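You operate a simulated robot arm through the tools that you are given. There is no shell and no other tool. Be economical: measure what you need, move in short steps, check, and stop when the job is done.

You run a simulated two-armed robot. Do the job below in one go: nothing can be reset, and whatever is moved stays where it is left.

TASK
Take the small bottle with the red cap and put it on top of the grey rack bottle plate. Then put the teal square pad on top of the brown square carton. Then put two of the crumpled label scraps from the top of the long steel bench on the round table top. Then take the small jug on the top of the long steel bench and put it away on the top of the black bench. Then put the blue-label bottle with the red cap on the top of the long steel bench away on the top of the grey bench. Then put the blue-capped sample bottle on the top of the short steel bench. Do these in the order given. Set down upright: small bottle with the red cap, small jug, blue-label bottle with the red cap, blue-capped sample bottle.

Only the result counts: the job must be done as asked and must still hold three seconds after the hand-in. Knocking over, shifting, dropping, spilling or breaking anything else fails it. A push-on lid holds only when it is set on centred and level and pressed home; a screw cap is set on level and turned clockwise until tight.

THE ROBOT
Two 6-joint arms with two-finger parallel grippers on one trunk, on a base that drives. Base frame: it is fixed to the floor where the robot stands at the start and does not move with it; the origin is under the middle of the robot, x ahead of it, y to its left, z up; the surface under the hand at the start is at about z = 850. Units: mm, degrees, N and s.
The left shoulder is at the start at [280, 185, 1030], the right one opposite. With the tool pointing down near the work surface each hand reaches from about 560 to 940 mm from the robot's upright axis, wherever it stands, measured 20 degrees to its own side. Places, roughly: blue-capped sample bottle (7x7x22 cm) [200, -3400, 900]; blue-label bottle with the red cap (7x7x22 cm) [500, -3300, 900]; crumpled label scrap (5x4x4 cm) [500, -2600, 900]; grey rack bottle plate (10x10x4 cm) [500, -200, 900]; round table top [-1600, -2200, 1100]; small bottle with the red cap (7x7x22 cm) [500, 0, 900]; small jug (13x9x15 cm) [500, -3000, 900]; square carton (10x10x10 cm) [500, 200, 900]; teal square pad (7x7x4 cm) [700, 300, 900]; top of the black bench [-6900, -8500, 800]; top of the grey bench [-7600, -300, 800]; top of the short steel bench [600, 0, 800]. Payload 1.57 kg a hand.
Tool frame (each hand has its own): the origin (TCP) lies between the finger pads and is the grasp point; the fingertips stand 30 mm ahead of it; z points along the fingers, y is the line along which they close. The gripper opens to 80 mm. The fingers are 17 mm wide and 12 mm thick; the gripper's body (40 by 82 mm) begins 80 mm behind the TCP.
Orientation is that of the tool frame in the base frame, as a unit quaternion [x, y, z, w]. With the fingers straight down and closing along the base's y, the tool's x points along the base's -x, its y along +y and its z along -z.

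THE INTERFACE
- The arms move only by the tool move_arm. It takes "left_rows", "right_rows" or both (then of equal length, played together; a hand with none holds still); each is a list of rows, each a list of 7 numbers: the shift along the tool's x, y, z in mm, then the turn, a rotation vector about the tool's x, y, z in degrees, then the opening, from 0 (shut) to 1 (fully open). In form: [[dx, dy, dz, ax, ay, az, hand], ...]. A call has 1 to 20 rows; each row is the pose to reach, as a shift and turn from the pose commanded when the call began, along the tool's axes at that moment. A row lasts 0.2 s, in which the tool goes at most 50 mm and 8.6 degrees; a call with a longer step from one row to the next is refused whole, and so is a gripper value outside its range. A pose out of reach is approached as far as the arm can. The call stops where the force on the tool passes 40 N (or 10 N more than at its start, if that is more) or the arm is blocked; 0.2 s more then pass. The fingers move at their own pace (about 153 mm/s each) and stop on an object; they squeeze with about 30 N. The grip force told is the motor's: it shows also when the fingers shut on nothing. Time passes only in rows, and 0.2 s behind the last, so rows that repeat a pose let the fingers close. It gives the time, the measured TCP pose, the force on the tool (base axes), the opening and the grip force at its end, in the units of the frame above (readings bear some noise), with the torque about the TCP (base axes, N m) and any sound that the robot's microphone picked up.
- Cameras (640 x 400 px; columns grow to the right, rows downward): "scene" is now at [237.7, 1.9, 1468.8]; the picture's right is [0.01, -1.00, 0.00], its down [-0.76, -0.01, -0.65] and it looks along [0.65, 0.01, -0.76] (base axes); focal length 288 px, centre (320, 200). "left" rides on the left gripper at [72, 7, -122] in its tool frame; the picture's right is [-0.09, 1.00, 0.00], its down [-0.84, -0.08, -0.54] and it looks along [-0.54, -0.05, 0.84] (tool axes); focal length 238 px, centre (320, 200). "right" rides on the right gripper at [72, -7, -122] in its tool frame; the picture's right is [0.09, 1.00, 0.00], its down [-0.84, 0.08, -0.54] and it looks along [-0.54, 0.05, 0.84] (tool axes); focal length 238 px, centre (320, 200). There is no depth. A picture from a camera that has moved, and an enlarged one, comes with that camera's place and axes in the base frame and with its lens.
- snapshot(camera): a new picture of that camera. It takes no simulated time.
- slide_trunk(by): slides the trunk up (or, below 0, down) by that many mm; the arms and the scene camera ride with it, the base frame stays. It gives what a move gives, with no picture.
- drive_base(legs): drives the robot by 1 to 6 legs, each [ahead, turn to the left] in mm and degrees, along the robot's own axes; the way and the turn of a leg run together, so that a leg with both is an arc; at most 1500 mm and 180 degrees a leg. The arms and the cameras ride along, it lands a little off, and it stops where it bumps. It gives what a move gives.
- pan_tilt(pan, tilt): turns the head with the scene camera to pan (to the left, within 86 degrees either way) and tilt (down, from -29 to 69), counted from straight ahead of the robot. It gives what a move gives.
- enlarge(camera, box): a new picture of the part [left, top, right, bottom] of that camera's present view, enlarged. It takes no simulated time.
- close_job(): hands the job in; it is judged then, once.

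Work in short steps. Places have to be worked out from the pictures, the camera data and where the tool is seen: move nearer, look again, correct. Check each grasp and each placing, and mend what went wrong. You have 207 turns and 194 pictures in all, those below and enlarged ones among them. Open the grippers and draw the arms clear of the work before you hand the job in, unless the task says otherwise; then end with one line.

The tools are called after "Call:" as name(argument=value, ...) on one line, values as JSON. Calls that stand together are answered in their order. move_arm: Moves the arms, as the interface text tells. Its arguments: {"type":"object","properties":{"left_rows":{"type":"array","items":{"type":"array","items":{"type":"number"}}},"right_rows":{"type":"array","items":{"type":"array","items":{"type":"number"}}}},"required":[]} The other tools are called the same way: slide_trunk (by) slides the trunk up or down; drive_base (legs) drives the base; pan_tilt (pan, tilt) turns the head that bears the scene camera; snapshot (camera) takes a picture; enlarge (camera, box) takes an enlarged picture of a part of a camera's view; close_job () hands the job in.

At the start:

```text
clock: 0.0
left_ee_pos: [551.9, 258.8, 1213.9]
left_tcp_rot: [0.0, 1.0, 0.0, 0.0]
left_ft_force: [0.2, 0.9, 0.2]
left_moment: [0.03, 0.01, 0.0]
left_width: 80.1
left_grasp_force: 0.1
right_ee_pos: [544.5, -275.3, 1174.6]
right_tcp_rot: [0.0, 1.0, 0.0, 0.0]
right_ft_force: [-0.4, 0.4, -0.5]
right_moment: [-0.01, 0.01, -0.01]
right_width: 80.1
right_grasp_force: 0.1
trunk travel left (down, up): [-725.0, 265.0]
robot x, y, heading: [-1.8, -3.3, 0.1]
head pan, tilt: [0.8, 49.8]
```

scene: 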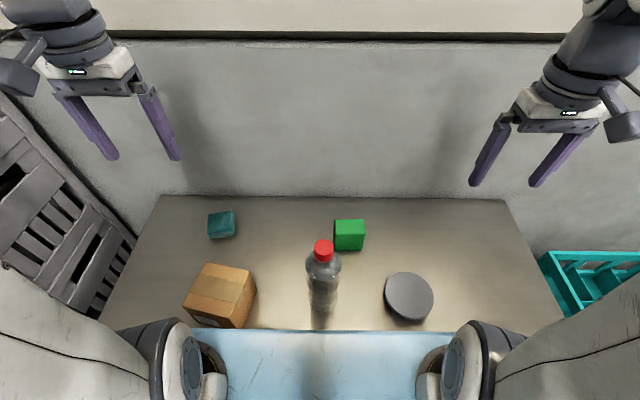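
right: 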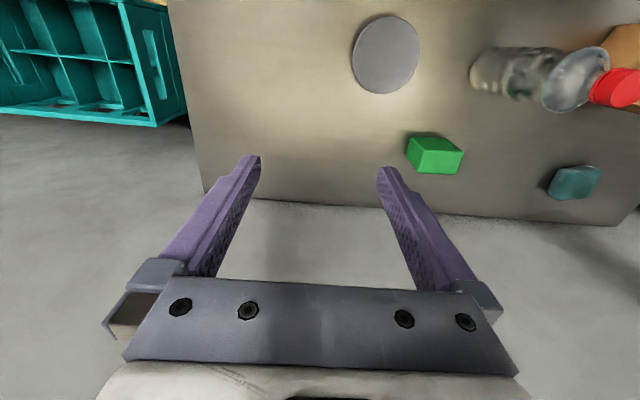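
left: 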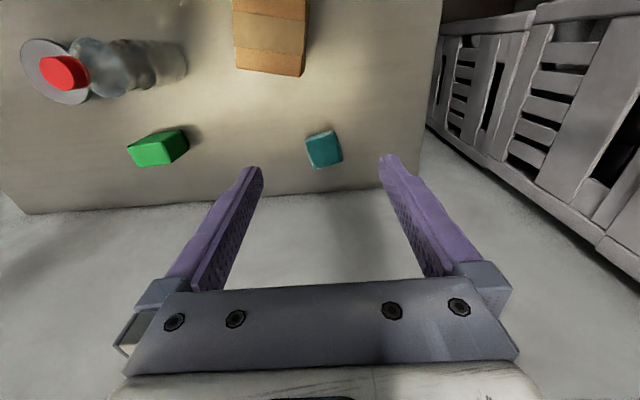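

The scene view puts the bottle near (487, 0), the plate near (472, -177), and the carton and pad to the left. I take enlarged views to measure them better.

Call:
enlarge(camera="scene", box=[160, 190, 340, 340])

Call:
enlarge(camera="scene", box=[280, 190, 460, 340])

```text
2.67 times, centred on (250, 265) of scene
camera zoom: at [237.7, 1.9, 1468.8], right [0.01, -1.0, 0.0], down [-0.76, -0.01, -0.65], along [0.65, 0.01, -0.76], focal length 769 px, centre (507, 27)
```

zoom: 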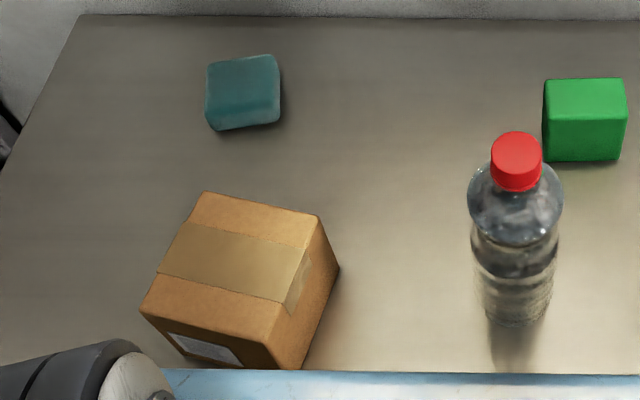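

```text
2.67 times, centred on (370, 265) of scene
camera zoom: at [237.7, 1.9, 1468.8], right [0.01, -1.0, 0.0], down [-0.76, -0.01, -0.65], along [0.65, 0.01, -0.76], focal length 769 px, centre (187, 27)
```

zoom: 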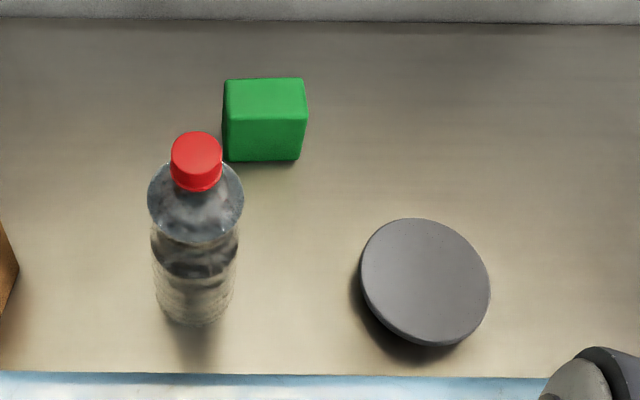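

The bottle is near (480, 0) with a ~31 mm cap and ~65 mm body, closer than the arms reach well. I back the base up 170 mm.

Call:
drive_base(legs=[[-170, 0]])

Call:
snapshot(camera="right")

Call:
snapshot(camera="scene")

```text
clock: 1.5
left_ee_pos: [382.9, 257.4, 1214.0]
left_tcp_rot: [0.002, 1.0, 0.0, 0.0]
left_ft_force: [0.7, -0.1, 0.3]
left_moment: [0.02, 0.04, -0.02]
left_width: 79.9
left_grasp_force: 0.1
right_ee_pos: [373.2, -275.4, 1173.3]
right_tcp_rot: [0.002, 1.0, 0.0, 0.001]
right_ft_force: [-0.2, -0.4, 0.1]
right_moment: [0.01, 0.05, 0.02]
right_width: 80.1
right_grasp_force: 0.0
trunk travel left (down, up): [-725.0, 265.0]
robot x, y, heading: [-166.8, -0.6, -0.3]
head pan, tilt: [0.8, 49.8]
```

```text
188 pictures are left
camera right: at [301.6, -282.5, 1295.8], right [-0.09, 1.0, 0.0], down [0.84, 0.07, 0.54], along [0.54, 0.05, -0.84], focal length 238 px, centre (320, 200)
```

right: 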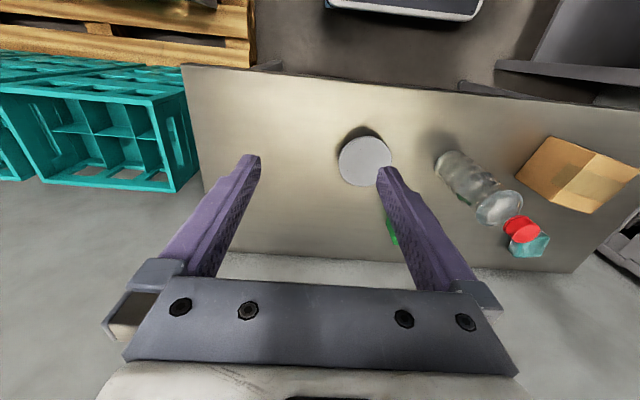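

```text
187 pictures are left
camera scene: at [68.2, 1.5, 1468.7], right [0.01, -1.0, 0.0], down [-0.76, -0.01, -0.65], along [0.65, 0.01, -0.76], focal length 288 px, centre (320, 200)
```

scene: 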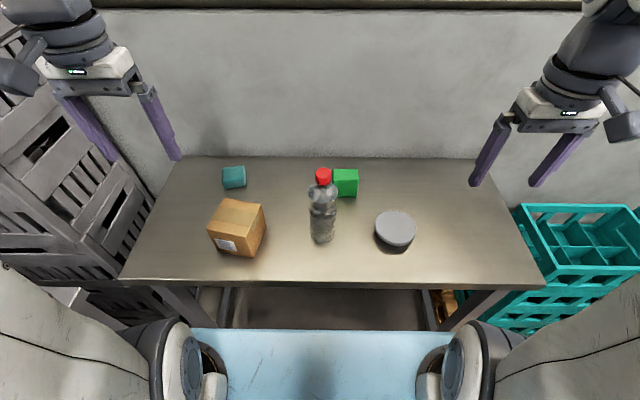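

Stereo from the two scene views gives bottle axis ≈ (482, 0), top ≈ 1070, and plate top centre ≈ (473, -175, 893). I bring the right hand over the bottle, staying high.

Call:
move_arm(right_rows=[[-18, 46, 0, 0, 0, 0, 1], [-36, 92, 0, 0, 0, 0, 1], [-54, 138, 0, 0, 0, 0, 1], [-72, 184, 0, 0, 0, 0, 1], [-90, 230, 0, 0, 0, 0, 1], [-109, 275, 0, 0, 0, 0, 1], [-109, 275, 0, 0, 0, 0, 1]])

Call:
snapshot(camera="right")

Call:
snapshot(camera="scene")

```text
clock: 3.1
left_ee_pos: [381.8, 259.0, 1214.2]
left_tcp_rot: [0.002, 1.0, 0.0, 0.001]
left_ft_force: [-0.1, 0.2, 0.1]
left_moment: [-0.02, 0.04, -0.03]
left_width: 80.2
left_grasp_force: 0.0
right_ee_pos: [482.1, 0.5, 1174.7]
right_tcp_rot: [0.001, 1.0, 0.0, 0.0]
right_ft_force: [-0.4, -0.3, 0.4]
right_moment: [0.0, 0.01, 0.01]
right_width: 79.7
right_grasp_force: 0.0
trunk travel left (down, up): [-725.0, 265.0]
robot x, y, heading: [-170.9, -0.2, -0.1]
head pan, tilt: [0.8, 49.8]
```

```text
186 pictures are left
camera right: at [410.6, -6.9, 1295.8], right [-0.09, 1.0, 0.0], down [0.84, 0.07, 0.54], along [0.54, 0.05, -0.84], focal length 238 px, centre (320, 200)
```

right: 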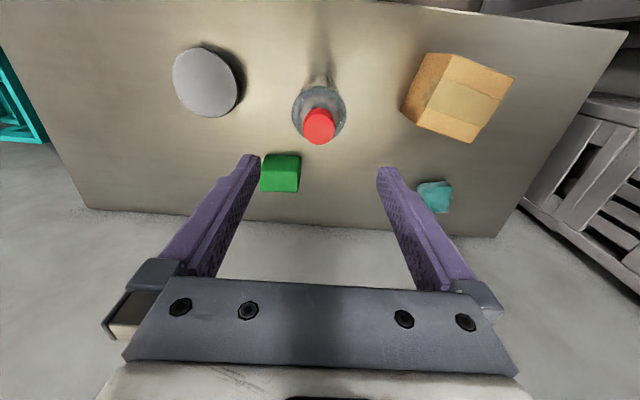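

```text
185 pictures are left
camera scene: at [68.0, 1.8, 1468.7], right [0.01, -1.0, 0.0], down [-0.76, -0.01, -0.65], along [0.65, 0.01, -0.76], focal length 288 px, centre (320, 200)
```

scene: 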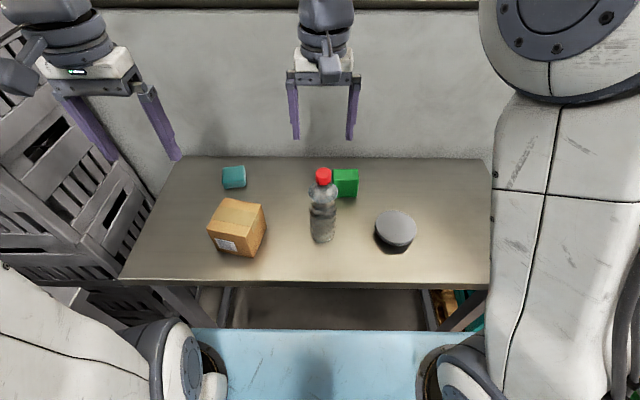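

The wrist view puts the cap at x≈472–480, y≈0. I descend to just above the cap and look again.

Call:
move_arm(right_rows=[[3, 0, 30, 0, 0, 0, 1], [5, 0, 58, 0, 0, 0, 1], [5, 0, 58, 0, 0, 0, 1]])

Call:
snapshot(camera="right")

```text
clock: 3.9
left_ee_pos: [383.0, 257.2, 1213.6]
left_tcp_rot: [0.002, 1.0, 0.0, 0.0]
left_ft_force: [-0.2, -0.2, 0.3]
left_moment: [0.01, 0.01, 0.01]
left_width: 80.2
left_grasp_force: 0.0
right_ee_pos: [478.0, -1.0, 1115.5]
right_tcp_rot: [0.002, 1.0, 0.0, 0.001]
right_ft_force: [-0.9, 0.6, 0.4]
right_moment: [0.02, 0.01, 0.0]
right_width: 80.2
right_grasp_force: 0.0
trunk travel left (down, up): [-725.0, 265.0]
robot x, y, heading: [-171.0, -2.4, -0.0]
head pan, tilt: [0.8, 49.8]
```

```text
184 pictures are left
camera right: at [406.7, -7.8, 1236.7], right [-0.09, 1.0, 0.0], down [0.84, 0.07, 0.54], along [0.54, 0.05, -0.84], focal length 238 px, centre (320, 200)
```

right: 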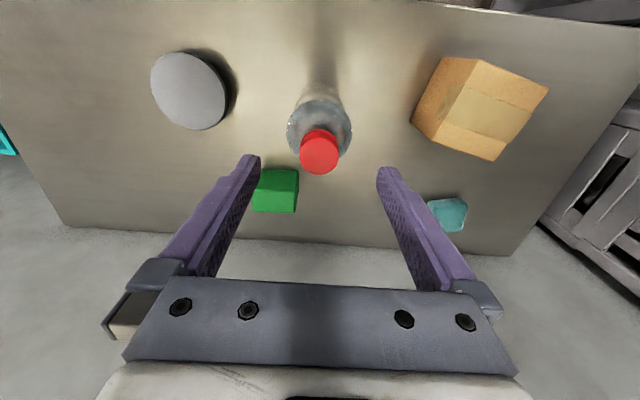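

Cap centre is about x=474, y=-1 and top z≈1072. I lower so the pads straddle the cap (TCP z≈1060) and close.

Call:
move_arm(right_rows=[[3, 0, 28, 0, 0, 0, 1], [3, 0, 56, 0, 0, 0, 1], [3, 0, 56, 0, 0, 0, 1], [3, 0, 56, 0, 0, 0, 0.6], [3, 0, 56, 0, 0, 0, 0.45]])

Call:
snapshot(camera="right")

Call:
enlarge(camera="scene", box=[250, 120, 410, 260])

```text
clock: 5.1
left_ee_pos: [382.9, 256.3, 1212.5]
left_tcp_rot: [0.002, 1.0, 0.0, 0.001]
left_ft_force: [0.7, 0.2, 0.4]
left_moment: [0.02, 0.01, 0.04]
left_width: 79.9
left_grasp_force: 0.1
right_ee_pos: [474.0, -0.9, 1060.5]
right_tcp_rot: [0.003, 1.0, -0.001, 0.0]
right_ft_force: [0.8, 0.4, 0.1]
right_moment: [0.02, 0.01, 0.02]
right_width: 36.1
right_grasp_force: 0.0
trunk travel left (down, up): [-725.0, 265.0]
robot x, y, heading: [-169.6, 0.2, -0.2]
head pan, tilt: [0.8, 49.8]
```

```text
183 pictures are left
camera right: at [402.9, -7.7, 1181.8], right [-0.09, 1.0, 0.0], down [0.84, 0.07, 0.54], along [0.54, 0.05, -0.84], focal length 238 px, centre (320, 200)
```

right: 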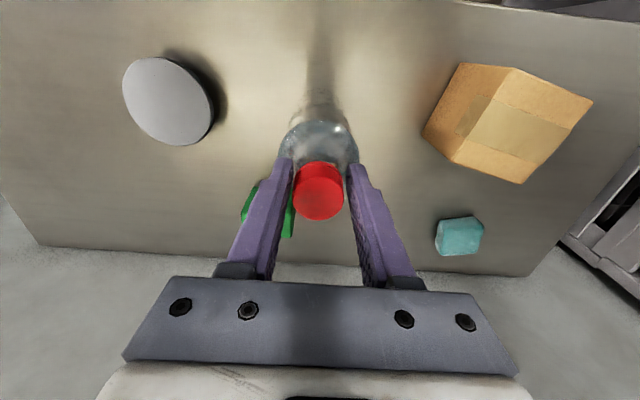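

```text
2.86 times, centred on (330, 190) of scene
camera zoom: at [67.7, 1.5, 1468.8], right [0.01, -1.0, 0.0], down [-0.76, -0.01, -0.65], along [0.65, 0.01, -0.76], focal length 824 px, centre (291, 229)
```

zoom: 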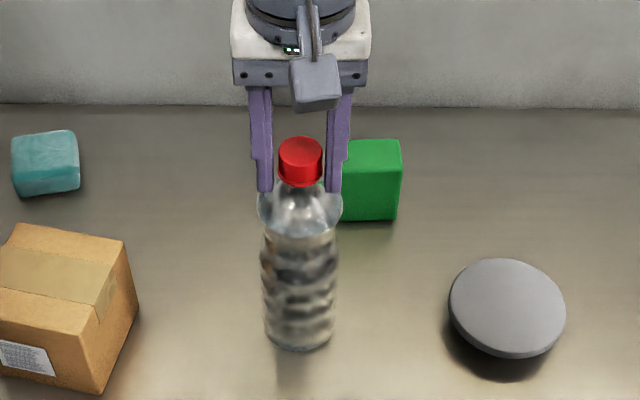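

The cap sits a few mm nearer the robot than the pads' centre; I shift 4 mm back and close.

Call:
move_arm(right_rows=[[4, 0, 0, 0, 0, 0, 0.45], [4, 0, 0, 0, 0, 0, 0.2], [4, 0, 0, 0, 0, 0, 0.2], [4, 0, 0, 0, 0, 0, 0.0], [4, 0, 0, 0, 0, 0, 0.0]])

Call:
snapshot(camera="right")

```text
clock: 6.3
left_ee_pos: [382.4, 258.5, 1214.7]
left_tcp_rot: [0.002, 1.0, 0.0, 0.0]
left_ft_force: [-0.1, 0.4, -0.4]
left_moment: [-0.01, -0.01, 0.01]
left_width: 80.1
left_grasp_force: 0.0
right_ee_pos: [471.2, -0.3, 1061.1]
right_tcp_rot: [0.002, 1.0, 0.0, -0.001]
right_ft_force: [0.4, -1.4, 2.1]
right_moment: [-0.14, -0.13, -0.02]
right_width: 30.3
right_grasp_force: 29.8
trunk travel left (down, up): [-725.0, 265.0]
robot x, y, heading: [-171.9, 1.0, 0.3]
head pan, tilt: [0.8, 49.8]
```

```text
181 pictures are left
camera right: at [398.9, -7.7, 1181.5], right [-0.09, 1.0, 0.0], down [0.84, 0.07, 0.54], along [0.54, 0.05, -0.84], focal length 238 px, centre (320, 200)
```

right: 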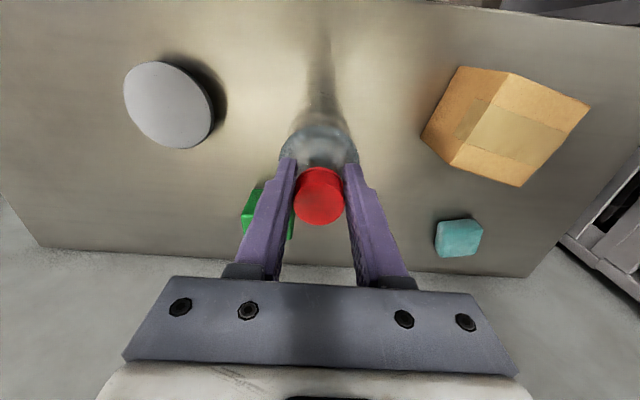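

The cap is gripped at 30.3 mm. I lift straight up 80 mm and check that the bottle comes along hanging level.

Call:
move_arm(right_rows=[[0, 0, -20, 0, 0, 0, 0], [0, 0, -50, 0, 0, 0, 0], [0, 0, -80, 0, 0, 0, 0], [0, 0, -80, 0, 0, 0, 0]])

Call:
snapshot(camera="right")

Call:
snapshot(camera="scene")

```text
clock: 7.3
left_ee_pos: [382.6, 258.8, 1213.7]
left_tcp_rot: [0.002, 1.0, 0.0, 0.0]
left_ft_force: [0.3, -0.2, 1.1]
left_moment: [-0.01, 0.0, 0.02]
left_width: 80.3
left_grasp_force: 0.0
right_ee_pos: [471.3, -0.5, 1141.3]
right_tcp_rot: [0.001, 1.0, 0.0, 0.0]
right_ft_force: [0.0, -0.5, -5.1]
right_moment: [-0.03, 0.04, 0.02]
right_width: 30.6
right_grasp_force: 29.7
trunk travel left (down, up): [-725.0, 265.0]
robot x, y, heading: [-167.8, -0.2, -0.2]
head pan, tilt: [0.8, 49.8]
```

```text
180 pictures are left
camera right: at [399.2, -7.6, 1261.9], right [-0.09, 1.0, 0.0], down [0.84, 0.07, 0.54], along [0.54, 0.05, -0.84], focal length 238 px, centre (320, 200)
```

right: 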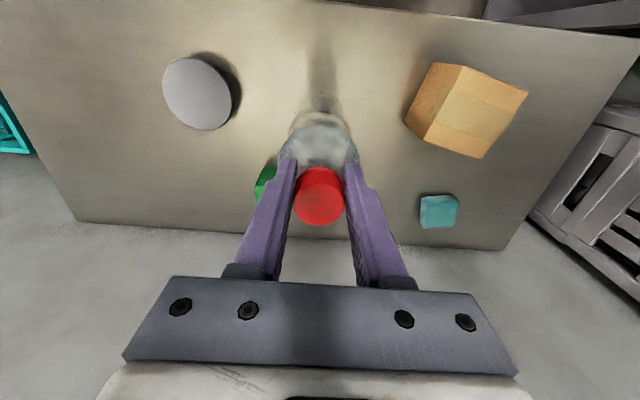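

```text
179 pictures are left
camera scene: at [67.8, 1.5, 1468.7], right [0.01, -1.0, 0.0], down [-0.76, -0.01, -0.65], along [0.65, 0.01, -0.76], focal length 288 px, centre (320, 200)
```

scene: 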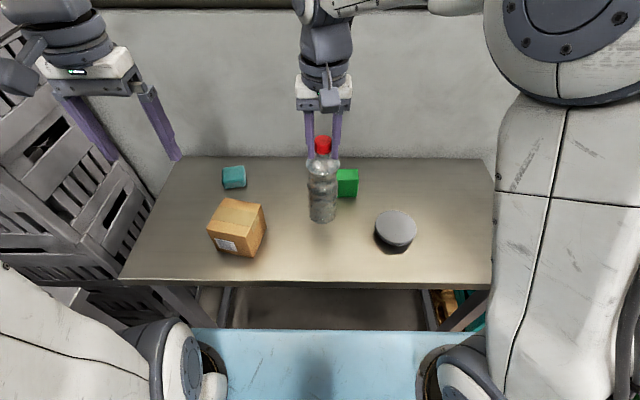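

The bottle hangs free (≈5 N) with its base ≈ z 930, clear of the plate top ≈ 895. I move it over the plate at (471, -175.5).

Call:
move_arm(right_rows=[[0, -30, -15, 0, 0, 0, 0], [0, -70, -15, 0, 0, 0, 0], [0, -110, -15, 0, 0, 0, 0], [0, -150, -15, 0, 0, 0, 0], [0, -175, -15, 0, 0, 0, 0], [0, -175, -15, 0, 0, 0, 0], [0, -175, 5, 0, 0, 0, 0], [0, -175, 5, 0, 0, 0, 0]])

Call:
snapshot(camera="right")

Call:
enlarge(camera="scene", box=[310, 110, 470, 260])

Call:
snapshot(camera="left")

```text
clock: 9.1
left_ee_pos: [382.7, 257.7, 1214.8]
left_tcp_rot: [0.002, 1.0, 0.0, 0.0]
left_ft_force: [-0.2, -0.1, 1.0]
left_moment: [0.0, 0.0, -0.02]
left_width: 79.6
left_grasp_force: 0.1
right_ee_pos: [470.6, -176.4, 1133.8]
right_tcp_rot: [0.001, 1.0, 0.001, 0.0]
right_ft_force: [0.2, 0.3, -5.3]
right_moment: [-0.02, 0.05, -0.02]
right_width: 30.5
right_grasp_force: 30.8
trunk travel left (down, up): [-725.0, 265.0]
robot x, y, heading: [-169.1, -1.5, -0.3]
head pan, tilt: [0.8, 49.8]
```

```text
178 pictures are left
camera right: at [399.0, -182.9, 1255.6], right [-0.09, 1.0, 0.0], down [0.84, 0.07, 0.54], along [0.54, 0.05, -0.84], focal length 238 px, centre (320, 200)
```

right: 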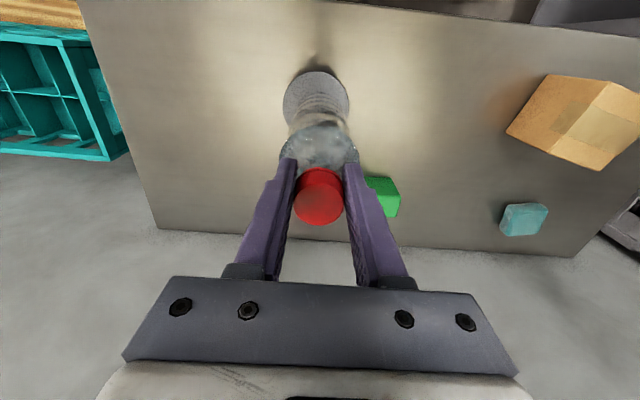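

```text
2.67 times, centred on (390, 185) of scene
camera zoom: at [68.0, 1.4, 1468.7], right [0.01, -1.0, 0.0], down [-0.76, -0.01, -0.65], along [0.65, 0.01, -0.76], focal length 769 px, centre (133, 240)
```

zoom: 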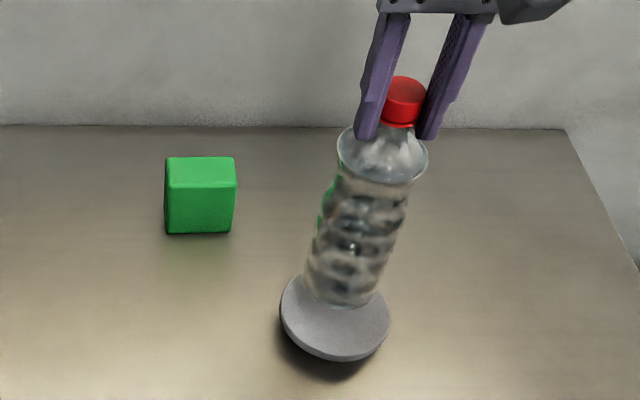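

```text
176 pictures are left
camera left: at [310.8, 264.3, 1335.6], right [0.1, 1.0, 0.0], down [0.84, -0.08, 0.54], along [0.54, -0.05, -0.84], focal length 238 px, centre (320, 200)
```

left: 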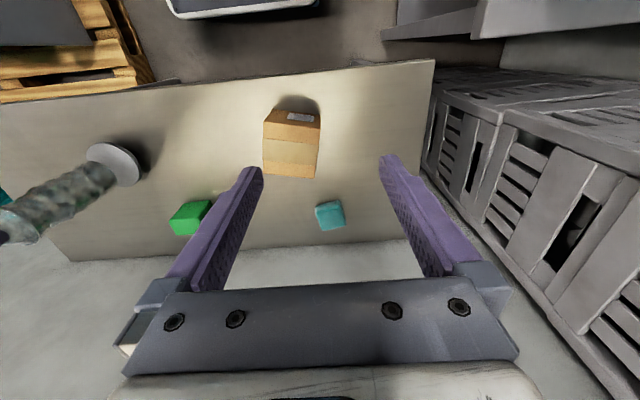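

Scene and wrist views suggest the plate centre is ~5 mm nearer the robot. I correct that and lower most of the way.

Call:
move_arm(right_rows=[[5, -2, 0, 0, 0, 0, 0], [5, -2, 10, 0, 0, 0, 0], [5, -2, 20, 0, 0, 0, 0], [5, -2, 24, 0, 0, 0, 0], [5, -2, 24, 0, 0, 0, 0]])

Call:
enlarge(camera="scene", box=[310, 110, 470, 260])

Call:
enlarge(camera="left", box=[0, 100, 200, 280])

```text
clock: 10.3
left_ee_pos: [382.0, 257.6, 1214.3]
left_tcp_rot: [0.001, 1.0, 0.0, -0.001]
left_ft_force: [-0.3, -0.7, -0.3]
left_moment: [0.0, -0.02, 0.02]
left_width: 79.9
left_grasp_force: 0.1
right_ee_pos: [464.7, -178.5, 1110.2]
right_tcp_rot: [0.003, 1.0, 0.0, 0.0]
right_ft_force: [0.2, -0.7, -5.2]
right_moment: [0.02, 0.03, -0.03]
right_width: 30.5
right_grasp_force: 29.6
trunk travel left (down, up): [-725.0, 265.0]
robot x, y, heading: [-166.7, -1.3, -0.0]
head pan, tilt: [0.8, 49.8]
```

```text
2.67 times, centred on (390, 185) of scene
camera zoom: at [68.0, 1.4, 1468.7], right [0.01, -1.0, 0.0], down [-0.76, -0.01, -0.65], along [0.65, 0.01, -0.76], focal length 769 px, centre (133, 240)
```

zoom: 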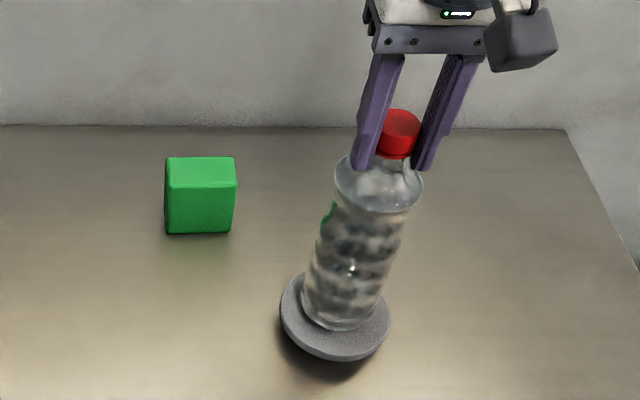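

```text
2.22 times, centred on (100, 190) of left
camera zoom: at [310.7, 264.3, 1335.7], right [0.1, 1.0, 0.0], down [0.84, -0.08, 0.54], along [0.54, -0.05, -0.84], focal length 530 px, centre (809, 222)
```

zoom: 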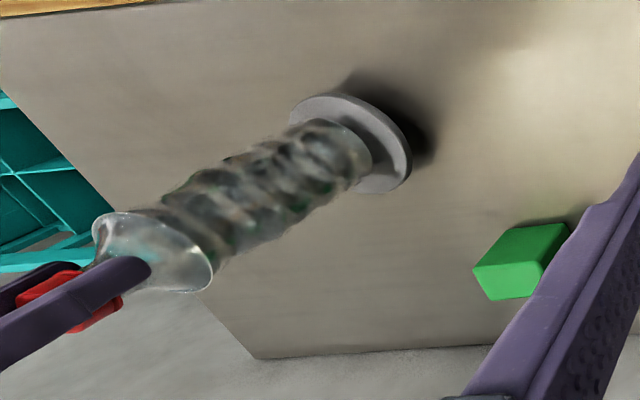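

The base nearly touches and is nearly centred. I nudge (-2, +2) mm and lower in small steps until the load shifts.

Call:
move_arm(right_rows=[[2, 2, 0, 0, 0, 0, 0], [2, 2, 3, 0, 0, 0, 0], [2, 2, 6, 0, 0, 0, 0], [2, 2, 6, 0, 0, 0, 0]])

```text
clock: 11.3
left_ee_pos: [382.3, 256.9, 1214.6]
left_tcp_rot: [0.002, 1.0, 0.001, 0.0]
left_ft_force: [-0.3, -0.4, -0.9]
left_moment: [0.0, -0.01, 0.04]
left_width: 79.9
left_grasp_force: 0.1
right_ee_pos: [462.9, -176.1, 1104.2]
right_tcp_rot: [0.002, 1.0, 0.0, -0.001]
right_ft_force: [-0.3, 0.4, -5.0]
right_moment: [0.02, 0.07, -0.02]
right_width: 30.6
right_grasp_force: 29.7
trunk travel left (down, up): [-725.0, 265.0]
robot x, y, heading: [-173.3, -2.5, -0.4]
head pan, tilt: [0.8, 49.8]
```

No contact yet (still 5 N hanging). I continue down in 2 mm steps.

Call:
move_arm(right_rows=[[0, 0, 2, 0, 0, 0, 0], [0, 0, 4, 0, 0, 0, 0], [0, 0, 4, 0, 0, 0, 0]])

Call:
enlarge(camera="scene", box=[310, 110, 470, 260])

```text
clock: 12.1
left_ee_pos: [383.1, 257.2, 1215.1]
left_tcp_rot: [0.001, 1.0, 0.0, 0.0]
left_ft_force: [-0.7, -0.3, -0.6]
left_moment: [-0.02, 0.01, 0.0]
left_width: 80.0
left_grasp_force: 0.1
right_ee_pos: [461.7, -175.8, 1100.5]
right_tcp_rot: [0.002, 1.0, 0.0, 0.001]
right_ft_force: [-0.7, -0.3, -5.1]
right_moment: [-0.02, 0.04, -0.01]
right_width: 30.6
right_grasp_force: 30.1
trunk travel left (down, up): [-725.0, 265.0]
robot x, y, heading: [-169.2, 0.3, -0.2]
head pan, tilt: [0.8, 49.8]
```

```text
2.67 times, centred on (390, 185) of scene
camera zoom: at [68.0, 1.4, 1468.7], right [0.01, -1.0, 0.0], down [-0.76, -0.01, -0.65], along [0.65, 0.01, -0.76], focal length 769 px, centre (133, 240)
```

zoom: 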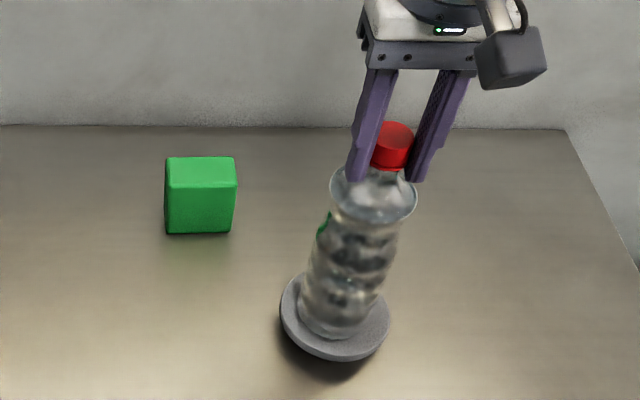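

Centred well; continue lowering.

Call:
move_arm(right_rows=[[0, 0, 2, 0, 0, 0, 0], [0, 0, 4, 0, 0, 0, 0], [0, 0, 5, 0, 0, 0, 0], [0, 0, 5, 0, 0, 0, 0]])

```text
clock: 13.1
left_ee_pos: [382.1, 256.4, 1213.5]
left_tcp_rot: [0.002, 1.0, 0.0, 0.0]
left_ft_force: [0.0, 0.1, -0.7]
left_moment: [0.01, -0.01, 0.02]
left_width: 79.9
left_grasp_force: 0.0
right_ee_pos: [462.5, -175.3, 1097.0]
right_tcp_rot: [0.002, 1.0, 0.001, 0.0]
right_ft_force: [-0.3, 0.2, -4.7]
right_moment: [-0.02, 0.06, -0.05]
right_width: 30.6
right_grasp_force: 30.6
trunk travel left (down, up): [-725.0, 265.0]
robot x, y, heading: [-165.6, 0.6, -0.3]
head pan, tilt: [0.8, 49.8]
```

Call:
move_arm(right_rows=[[0, 0, 2, 0, 0, 0, 0], [0, 0, 4, 0, 0, 0, 0], [0, 0, 4, 0, 0, 0, 0]])

Call:
enlarge(camera="left", box=[0, 100, 200, 280])

```text
clock: 13.9
left_ee_pos: [382.6, 258.0, 1213.7]
left_tcp_rot: [0.001, 1.0, 0.0, -0.001]
left_ft_force: [-0.5, 0.6, -0.9]
left_moment: [0.01, 0.01, 0.02]
left_width: 80.1
left_grasp_force: 0.0
right_ee_pos: [463.7, -175.6, 1093.4]
right_tcp_rot: [0.002, 1.0, 0.0, 0.002]
right_ft_force: [0.3, -1.9, 20.0]
right_moment: [-0.28, -0.14, 0.11]
right_width: 30.6
right_grasp_force: 30.3
trunk travel left (down, up): [-725.0, 265.0]
robot x, y, heading: [-174.9, -1.8, -0.3]
head pan, tilt: [0.8, 49.8]
```

```text
2.22 times, centred on (100, 190) of left
camera zoom: at [309.9, 264.4, 1336.3], right [0.1, 1.0, 0.0], down [0.84, -0.08, 0.54], along [0.54, -0.05, -0.84], focal length 530 px, centre (809, 222)
```

zoom: 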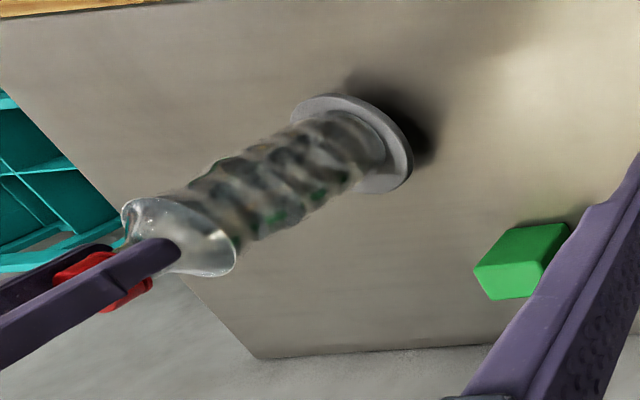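

Contact (20 N up). I ease off 1 mm and open gradually.

Call:
move_arm(right_rows=[[0, 0, -1, 0, 0, 0, 0], [0, 0, -1, 0, 0, 0, 0.4], [0, 0, -1, 0, 0, 0, 0.5], [0, 0, -1, 0, 0, 0, 0.7], [0, 0, -1, 0, 0, 0, 0.7]])

Call:
snapshot(camera="right")

```text
clock: 15.1
left_ee_pos: [382.0, 257.4, 1214.3]
left_tcp_rot: [0.002, 1.0, 0.0, 0.0]
left_ft_force: [-0.1, -0.1, 0.8]
left_moment: [-0.01, -0.01, -0.01]
left_width: 80.2
left_grasp_force: 0.1
right_ee_pos: [462.5, -176.6, 1092.5]
right_tcp_rot: [0.001, 1.0, 0.0, 0.001]
right_ft_force: [-0.1, -0.2, 0.9]
right_moment: [0.02, -0.01, 0.02]
right_width: 55.8
right_grasp_force: 0.0
trunk travel left (down, up): [-725.0, 265.0]
robot x, y, heading: [-168.0, -0.4, -0.3]
head pan, tilt: [0.8, 49.8]
```

```text
171 pictures are left
camera right: at [391.1, -182.5, 1214.5], right [-0.09, 1.0, 0.0], down [0.84, 0.07, 0.54], along [0.54, 0.05, -0.84], focal length 238 px, centre (320, 200)
```

right: 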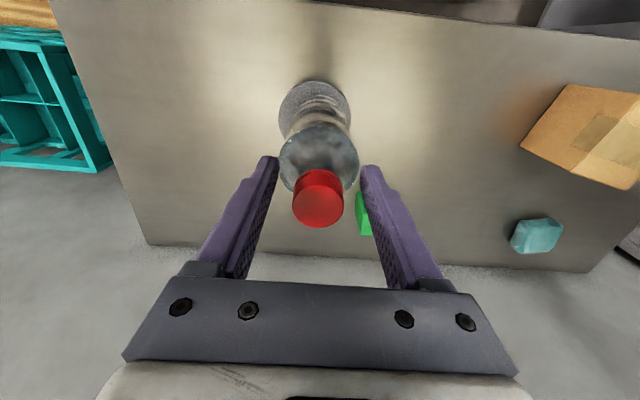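

Standing. I raise the right hand straight up 130 mm, then move it aside to the right.

Call:
move_arm(right_rows=[[0, 0, -45, 0, 0, 0, 0.7], [0, 0, -90, 0, 0, 0, 1], [0, 0, -130, 0, 0, 0, 1], [0, -50, -130, 0, 0, 0, 1], [20, -100, -130, 0, 0, 0, 1], [40, -120, -130, 0, 0, 0, 1]])

Call:
snapshot(camera="scene")

Call:
enlarge(camera="scene", box=[190, 150, 300, 270])

```text
refused: row 5 steps farther than a row can; nothing moved
```

```text
170 pictures are left
camera scene: at [67.8, 1.5, 1468.8], right [0.01, -1.0, 0.0], down [-0.76, -0.01, -0.65], along [0.65, 0.01, -0.76], focal length 288 px, centre (320, 200)
```

scene: 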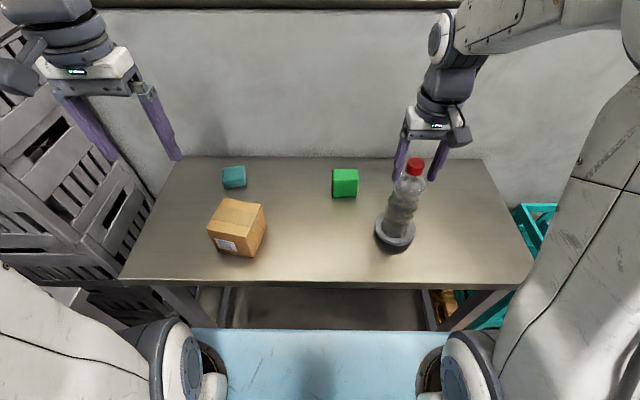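

```text
3.33 times, centred on (245, 210) of scene
camera zoom: at [67.8, 1.5, 1468.8], right [0.01, -1.0, 0.0], down [-0.76, -0.01, -0.65], along [0.65, 0.01, -0.76], focal length 962 px, centre (570, 167)
```

zoom: 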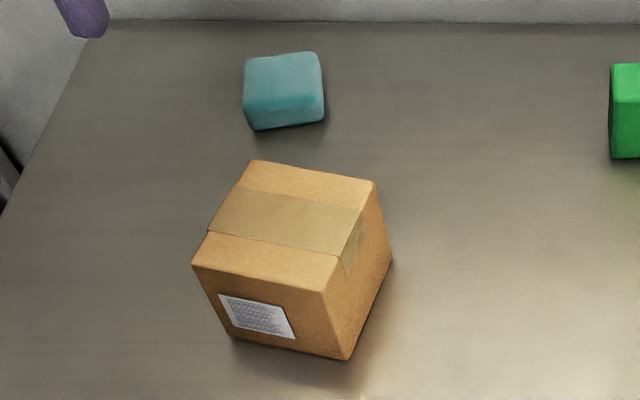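

The bottle stands on the plate; the move was refused for a too-long step, so I re-send the retreat. Meanwhile the left hand goes toward the pad, estimated at (661, 257) with yaw ≈ +12°.

Call:
move_arm(right_rows=[[0, 0, -40, 0, 0, 0, 0.7], [0, 0, -80, 0, 0, 0, 1], [0, 0, -120, 0, 0, 0, 1], [0, -40, -130, 0, 0, 0, 1], [20, -80, -130, 0, 0, 0, 1], [40, -110, -130, 0, 0, 0, 1], [40, -110, -130, 0, 0, 0, 1]], left_rows=[[-40, 0, 0, 0, 0, 0, 1], [-80, 0, 0, 0, 0, 0, 1], [-120, 0, 25, 0, 0, 0, 1], [-160, 0, 50, 0, 0, 0, 1], [-200, 0, 75, 0, 0, 0, 1], [-240, 0, 100, 0, 0, -6, 1], [-272, 0, 130, 0, 0, -12, 1]])

Call:
snapshot(camera="left")

Call:
snapshot(camera="scene")

```text
clock: 16.7
left_ee_pos: [652.6, 255.1, 1084.0]
left_tcp_rot: [-0.104, 0.995, -0.001, 0.0]
left_ft_force: [-0.6, 0.5, 0.3]
left_moment: [-0.01, -0.05, -0.01]
left_width: 80.2
left_grasp_force: 0.0
right_ee_pos: [421.9, -285.6, 1224.3]
right_tcp_rot: [0.001, 1.0, 0.0, 0.001]
right_ft_force: [-0.6, -1.0, 0.1]
right_moment: [-0.01, -0.04, 0.02]
right_width: 79.7
right_grasp_force: 0.0
trunk travel left (down, up): [-725.0, 265.0]
robot x, y, heading: [-171.0, -0.3, -0.4]
head pan, tilt: [0.8, 49.8]
```

```text
168 pictures are left
camera left: at [582.1, 246.7, 1205.5], right [-0.12, 0.99, 0.0], down [0.83, 0.1, 0.54], along [0.54, 0.06, -0.84], focal length 238 px, centre (320, 200)
```

left: 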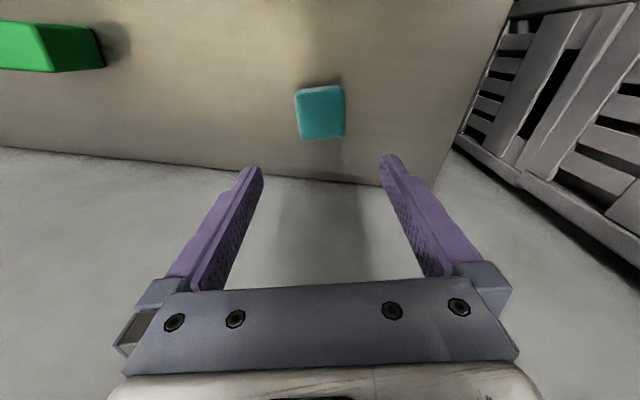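

```text
167 pictures are left
camera scene: at [67.4, 1.4, 1468.8], right [0.01, -1.0, 0.0], down [-0.76, -0.01, -0.65], along [0.65, 0.01, -0.76], focal length 288 px, centre (320, 200)
```

scene: 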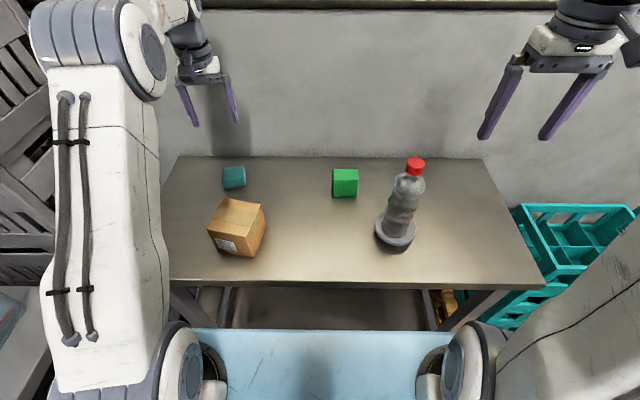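

Pad edges line up with the gripper and its centre is near (655, 254). I descend to z≈960 and look again.

Call:
move_arm(left_rows=[[-2, -1, 45, 0, 0, 0, 1], [-2, -1, 90, 0, 0, 0, 1], [-2, -1, 130, 0, 0, 0, 1], [-2, -1, 130, 0, 0, 0, 1]])

Call:
snapshot(camera="left")

```text
clock: 17.7
left_ee_pos: [658.0, 255.4, 953.6]
left_tcp_rot: [-0.103, 0.995, 0.0, 0.0]
left_ft_force: [-0.1, 0.3, -0.1]
left_moment: [-0.01, 0.03, 0.04]
left_width: 79.9
left_grasp_force: 0.0
right_ee_pos: [422.0, -284.9, 1223.2]
right_tcp_rot: [0.001, 1.0, 0.0, 0.0]
right_ft_force: [0.1, 0.1, -0.6]
right_moment: [0.03, 0.02, 0.03]
right_width: 80.1
right_grasp_force: 0.1
trunk travel left (down, up): [-725.0, 265.0]
robot x, y, heading: [-172.7, 2.4, -0.2]
head pan, tilt: [0.8, 49.8]
```

```text
166 pictures are left
camera left: at [585.5, 247.3, 1075.2], right [-0.11, 0.99, 0.0], down [0.83, 0.1, 0.54], along [0.54, 0.06, -0.84], focal length 238 px, centre (320, 200)
```

left: 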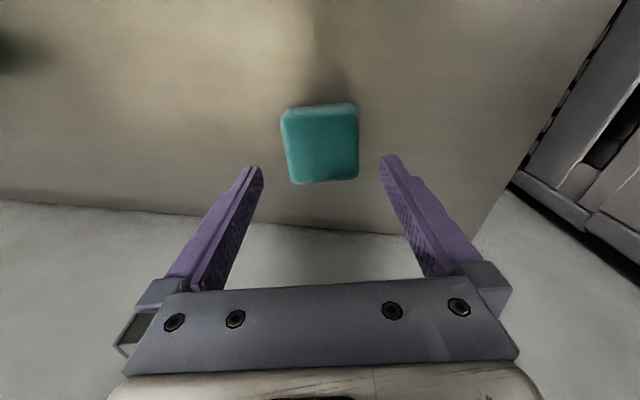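

Pad (≈60 mm wide) is centred at about (654, 255). I lower to z≈885 and close gently.

Call:
move_arm(left_rows=[[3, 0, 35, 0, 0, 0, 1], [3, 0, 68, 0, 0, 0, 1], [3, 0, 68, 0, 0, 0, 1]])

Call:
snapshot(camera="left")

```text
clock: 18.5
left_ee_pos: [654.0, 253.3, 884.7]
left_tcp_rot: [-0.102, 0.995, 0.0, -0.001]
left_ft_force: [0.5, 0.1, 0.0]
left_moment: [-0.01, 0.0, -0.01]
left_width: 80.0
left_grasp_force: 0.1
right_ee_pos: [422.5, -285.9, 1224.1]
right_tcp_rot: [0.002, 1.0, 0.0, 0.0]
right_ft_force: [-0.2, -0.5, 0.0]
right_moment: [0.0, 0.01, -0.03]
right_width: 80.1
right_grasp_force: 0.1
trunk travel left (down, up): [-725.0, 265.0]
robot x, y, heading: [-170.8, 4.2, -0.4]
head pan, tilt: [0.8, 49.8]
```

```text
165 pictures are left
camera left: at [582.7, 245.0, 1006.0], right [-0.11, 0.99, 0.0], down [0.83, 0.1, 0.54], along [0.54, 0.06, -0.84], focal length 238 px, centre (320, 200)
```

left: 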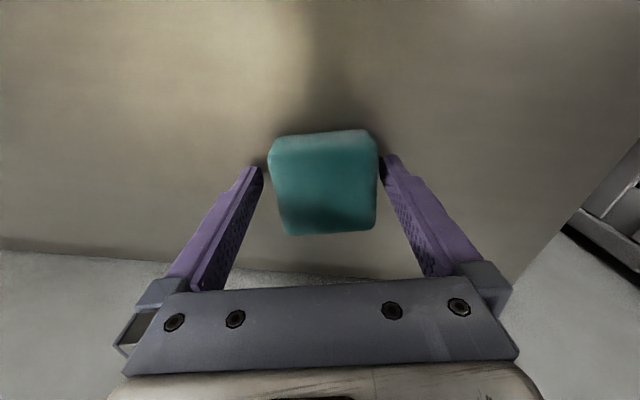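

Pad sits between the fingers; shift 3 mm back and close.

Call:
move_arm(left_rows=[[3, 1, 0, 0, 0, 0, 1], [3, 1, 0, 0, 0, 0, 0.5], [3, 1, 0, 0, 0, 0, 0.0], [3, 1, 0, 0, 0, 0, 0.0], [3, 1, -20, 0, 0, 0, 0.0], [3, 1, -20, 0, 0, 0, 0.0]])

Call:
snapshot(camera="left")

```text
clock: 19.9
left_ee_pos: [651.5, 254.3, 906.0]
left_tcp_rot: [-0.103, 0.995, 0.0, -0.001]
left_ft_force: [-0.2, 0.7, -0.5]
left_moment: [-0.02, -0.01, 0.01]
left_width: 63.7
left_grasp_force: 30.0
right_ee_pos: [422.6, -284.7, 1222.9]
right_tcp_rot: [0.002, 1.0, 0.0, 0.001]
right_ft_force: [-0.1, 0.3, 0.4]
right_moment: [0.01, 0.01, 0.03]
right_width: 80.3
right_grasp_force: 0.1
trunk travel left (down, up): [-725.0, 265.0]
robot x, y, heading: [-169.7, 0.2, -0.0]
head pan, tilt: [0.8, 49.8]
```

```text
164 pictures are left
camera left: at [579.1, 246.1, 1028.2], right [-0.11, 0.99, 0.0], down [0.83, 0.1, 0.54], along [0.54, 0.06, -0.84], focal length 238 px, centre (320, 200)
```

left: 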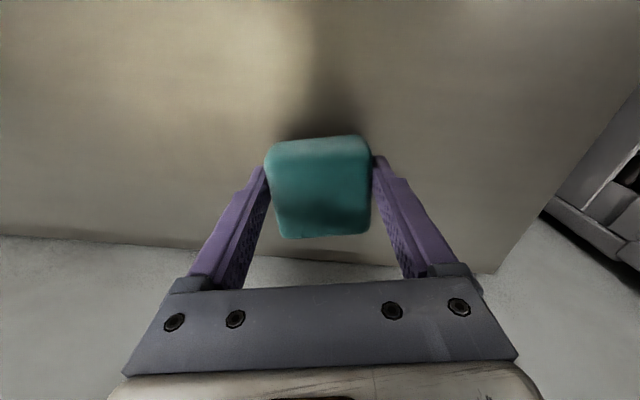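

Pad gripped (63.7 mm). I lift 150 mm and carry it above the carton at ≈(458, 198), turning −22° to match the carton's yaw.

Call:
move_arm(left_rows=[[0, 0, -45, 0, 0, 0, 0], [0, 0, -90, 0, 0, 0, 0], [0, 0, -135, 0, 0, 0, 0], [40, -3, -150, 0, 0, 4, 0], [80, -6, -150, 0, 0, 8, 0], [120, -9, -150, 0, 0, 13, 0], [160, -12, -150, 0, 0, 18, 0], [201, -15, -150, 0, 0, 22, 0], [201, -15, -150, 0, 0, 22, 0]])

Call:
snapshot(camera="left")

Call:
snapshot(camera="scene")

```text
clock: 21.9
left_ee_pos: [456.2, 201.6, 1055.8]
left_tcp_rot: [0.089, 0.996, 0.0, 0.0]
left_ft_force: [0.3, -0.2, -0.1]
left_moment: [0.02, 0.02, -0.01]
left_width: 63.8
left_grasp_force: 30.7
right_ee_pos: [423.4, -285.8, 1224.0]
right_tcp_rot: [0.003, 1.0, 0.0, 0.0]
right_ft_force: [0.0, -1.1, -0.4]
right_moment: [-0.03, -0.02, 0.01]
right_width: 80.0
right_grasp_force: 0.1
trunk travel left (down, up): [-725.0, 265.0]
robot x, y, heading: [-169.0, 0.7, -0.1]
head pan, tilt: [0.8, 49.8]
```

```text
163 pictures are left
camera left: at [387.1, 220.7, 1177.4], right [0.27, 0.96, 0.0], down [0.81, -0.23, 0.54], along [0.52, -0.15, -0.84], focal length 238 px, centre (320, 200)
```

left: 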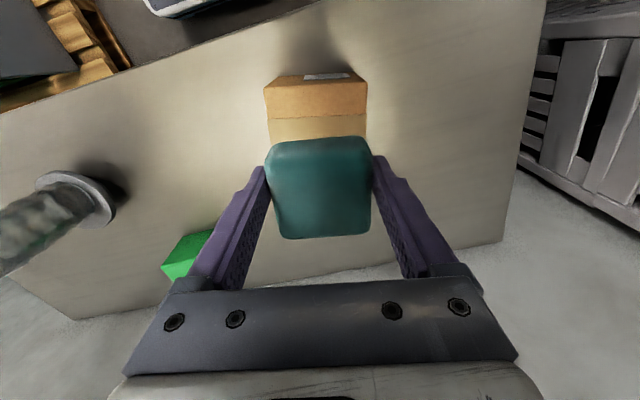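

```text
162 pictures are left
camera scene: at [67.5, 1.4, 1468.8], right [0.01, -1.0, 0.0], down [-0.76, -0.01, -0.65], along [0.65, 0.01, -0.76], focal length 288 px, centre (320, 200)
```

scene: 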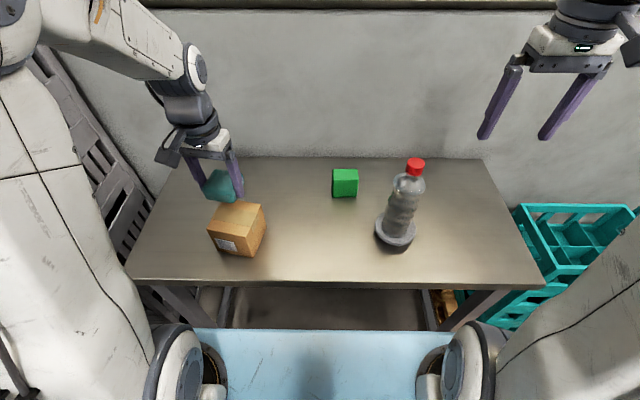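

The carton's near edge in the wrist view agrees with a centre ≈(458, 199). I trim by (+4, −3) mm and lower to just above the carton.

Call:
move_arm(left_rows=[[-4.5, -2.3, 0, 0, 0, 0, 0], [-4.5, -2.3, 30, 0, 0, 0, 0], [-4.5, -2.3, 60, 0, 0, 0, 0], [-4.5, -2.3, 60, 0, 0, 0, 0]])

Call:
enlarge(camera="scene", box=[170, 140, 300, 270])

Call:
snapshot(camera="left")

```text
clock: 22.9
left_ee_pos: [461.5, 197.3, 996.1]
left_tcp_rot: [0.089, 0.996, 0.0, 0.0]
left_ft_force: [0.4, -0.5, -1.1]
left_moment: [0.02, 0.01, 0.03]
left_width: 63.7
left_grasp_force: 30.0
right_ee_pos: [422.4, -285.6, 1224.1]
right_tcp_rot: [0.002, 1.0, 0.001, 0.0]
right_ft_force: [0.7, 0.2, 0.4]
right_moment: [0.0, 0.03, 0.01]
right_width: 80.2
right_grasp_force: 0.1
trunk travel left (down, up): [-725.0, 265.0]
robot x, y, heading: [-170.0, 3.4, -0.3]
head pan, tilt: [0.8, 49.8]
```

```text
3.08 times, centred on (235, 205) of scene
camera zoom: at [68.0, 1.5, 1468.7], right [0.01, -1.0, 0.0], down [-0.76, -0.01, -0.65], along [0.65, 0.01, -0.76], focal length 888 px, centre (582, 185)
```

zoom: 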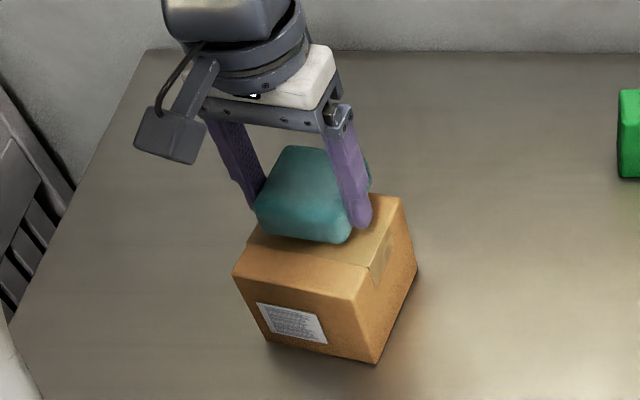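

```text
160 pictures are left
camera left: at [391.9, 216.8, 1117.4], right [0.27, 0.96, 0.0], down [0.81, -0.22, 0.54], along [0.52, -0.14, -0.84], focal length 238 px, centre (320, 200)
```

left: 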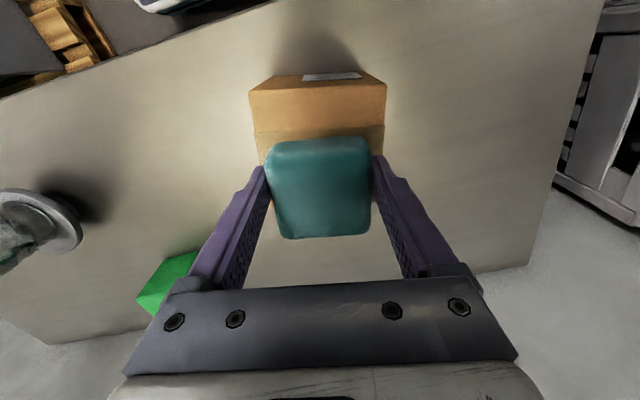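

Alignment is good. I lower in small steps until contact.

Call:
move_arm(left_rows=[[0, 2, 5, 0, 0, 0, 0], [0, 2, 10, 0, 0, 0, 0], [0, 2, 12, 0, 0, 0, 0], [0, 2, 12, 0, 0, 0, 0]])

```text
clock: 23.9
left_ee_pos: [461.5, 199.0, 983.3]
left_tcp_rot: [0.089, 0.996, 0.0, -0.001]
left_ft_force: [0.6, 0.1, -0.1]
left_moment: [0.01, 0.0, 0.04]
left_width: 63.6
left_grasp_force: 29.8
right_ee_pos: [422.4, -286.0, 1223.7]
right_tcp_rot: [0.002, 1.0, 0.001, -0.001]
right_ft_force: [-0.2, -0.6, -0.3]
right_moment: [-0.03, 0.04, 0.04]
right_width: 80.2
right_grasp_force: 0.0
trunk travel left (down, up): [-725.0, 265.0]
robot x, y, heading: [-168.7, -0.4, -0.1]
head pan, tilt: [0.8, 49.8]
```

Call:
move_arm(left_rows=[[0, 0, 2, 0, 0, 0, 0], [0, 0, 4, 0, 0, 0, 0], [0, 0, 4, 0, 0, 0, 0]])

Call:
enlarge(camera="scene", box=[170, 140, 300, 270])

```text
clock: 24.7
left_ee_pos: [460.2, 200.3, 980.7]
left_tcp_rot: [0.089, 0.996, 0.0, 0.0]
left_ft_force: [-0.6, 0.3, 9.3]
left_moment: [0.03, 0.07, 0.01]
left_width: 63.8
left_grasp_force: 30.1
right_ee_pos: [422.8, -284.5, 1223.1]
right_tcp_rot: [0.001, 1.0, 0.001, 0.0]
right_ft_force: [0.2, 0.0, -0.5]
right_moment: [-0.03, -0.02, 0.01]
right_width: 80.0
right_grasp_force: 0.0
trunk travel left (down, up): [-725.0, 265.0]
robot x, y, heading: [-170.4, 0.2, -0.2]
head pan, tilt: [0.8, 49.8]
```

```text
3.08 times, centred on (235, 205) of scene
camera zoom: at [67.3, 1.4, 1469.0], right [0.01, -1.0, 0.0], down [-0.76, -0.01, -0.65], along [0.65, 0.01, -0.76], focal length 888 px, centre (582, 185)
```

zoom: 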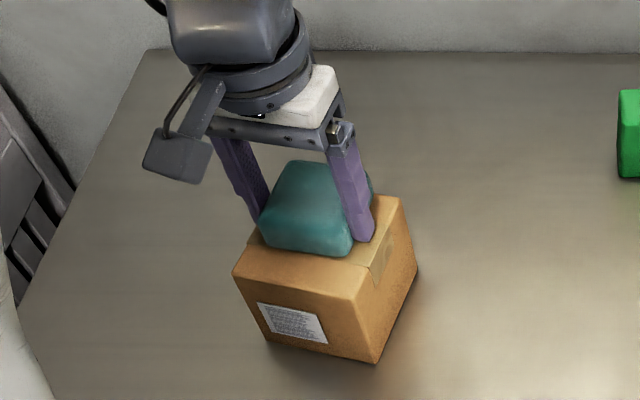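

Contact at 9 N with the pad centred. I release and rise straight up.

Call:
move_arm(left_rows=[[0, 0, -0.5, 0, 0, 0, 0.85], [0, 0, -0.5, 0, 0, 0, 1], [0, 0, -0.5, 0, 0, 0, 1], [0, 0, -40, 0, 0, 0, 1], [0, 0, -85, 0, 0, 0, 1], [0, 0, -130, 0, 0, 0, 1], [0, 0, -175, 0, 0, 0, 1], [0, 0, -220, 0, 0, 0, 1], [0, 0, -220, 0, 0, 0, 1]])

Call:
snapshot(camera="scene")

```text
clock: 26.7
left_ee_pos: [463.3, 196.4, 1200.3]
left_tcp_rot: [0.089, 0.996, 0.001, 0.0]
left_ft_force: [0.0, 0.3, 0.0]
left_moment: [0.0, 0.02, -0.01]
left_width: 80.0
left_grasp_force: 0.0
right_ee_pos: [422.3, -285.8, 1224.4]
right_tcp_rot: [0.002, 1.0, 0.0, 0.0]
right_ft_force: [-0.8, 0.0, -1.0]
right_moment: [0.02, 0.0, -0.01]
right_width: 80.0
right_grasp_force: 0.1
trunk travel left (down, up): [-725.0, 265.0]
robot x, y, heading: [-171.1, 0.9, -0.3]
head pan, tilt: [0.8, 49.8]
```

```text
158 pictures are left
camera scene: at [67.6, 1.4, 1468.8], right [0.01, -1.0, 0.0], down [-0.76, -0.01, -0.65], along [0.65, 0.01, -0.76], focal length 288 px, centre (320, 200)
```

scene: 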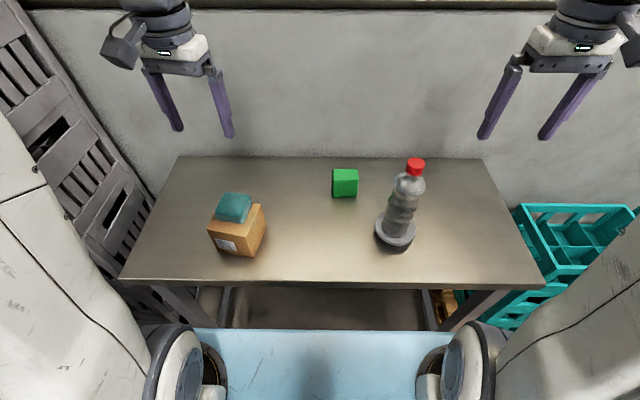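

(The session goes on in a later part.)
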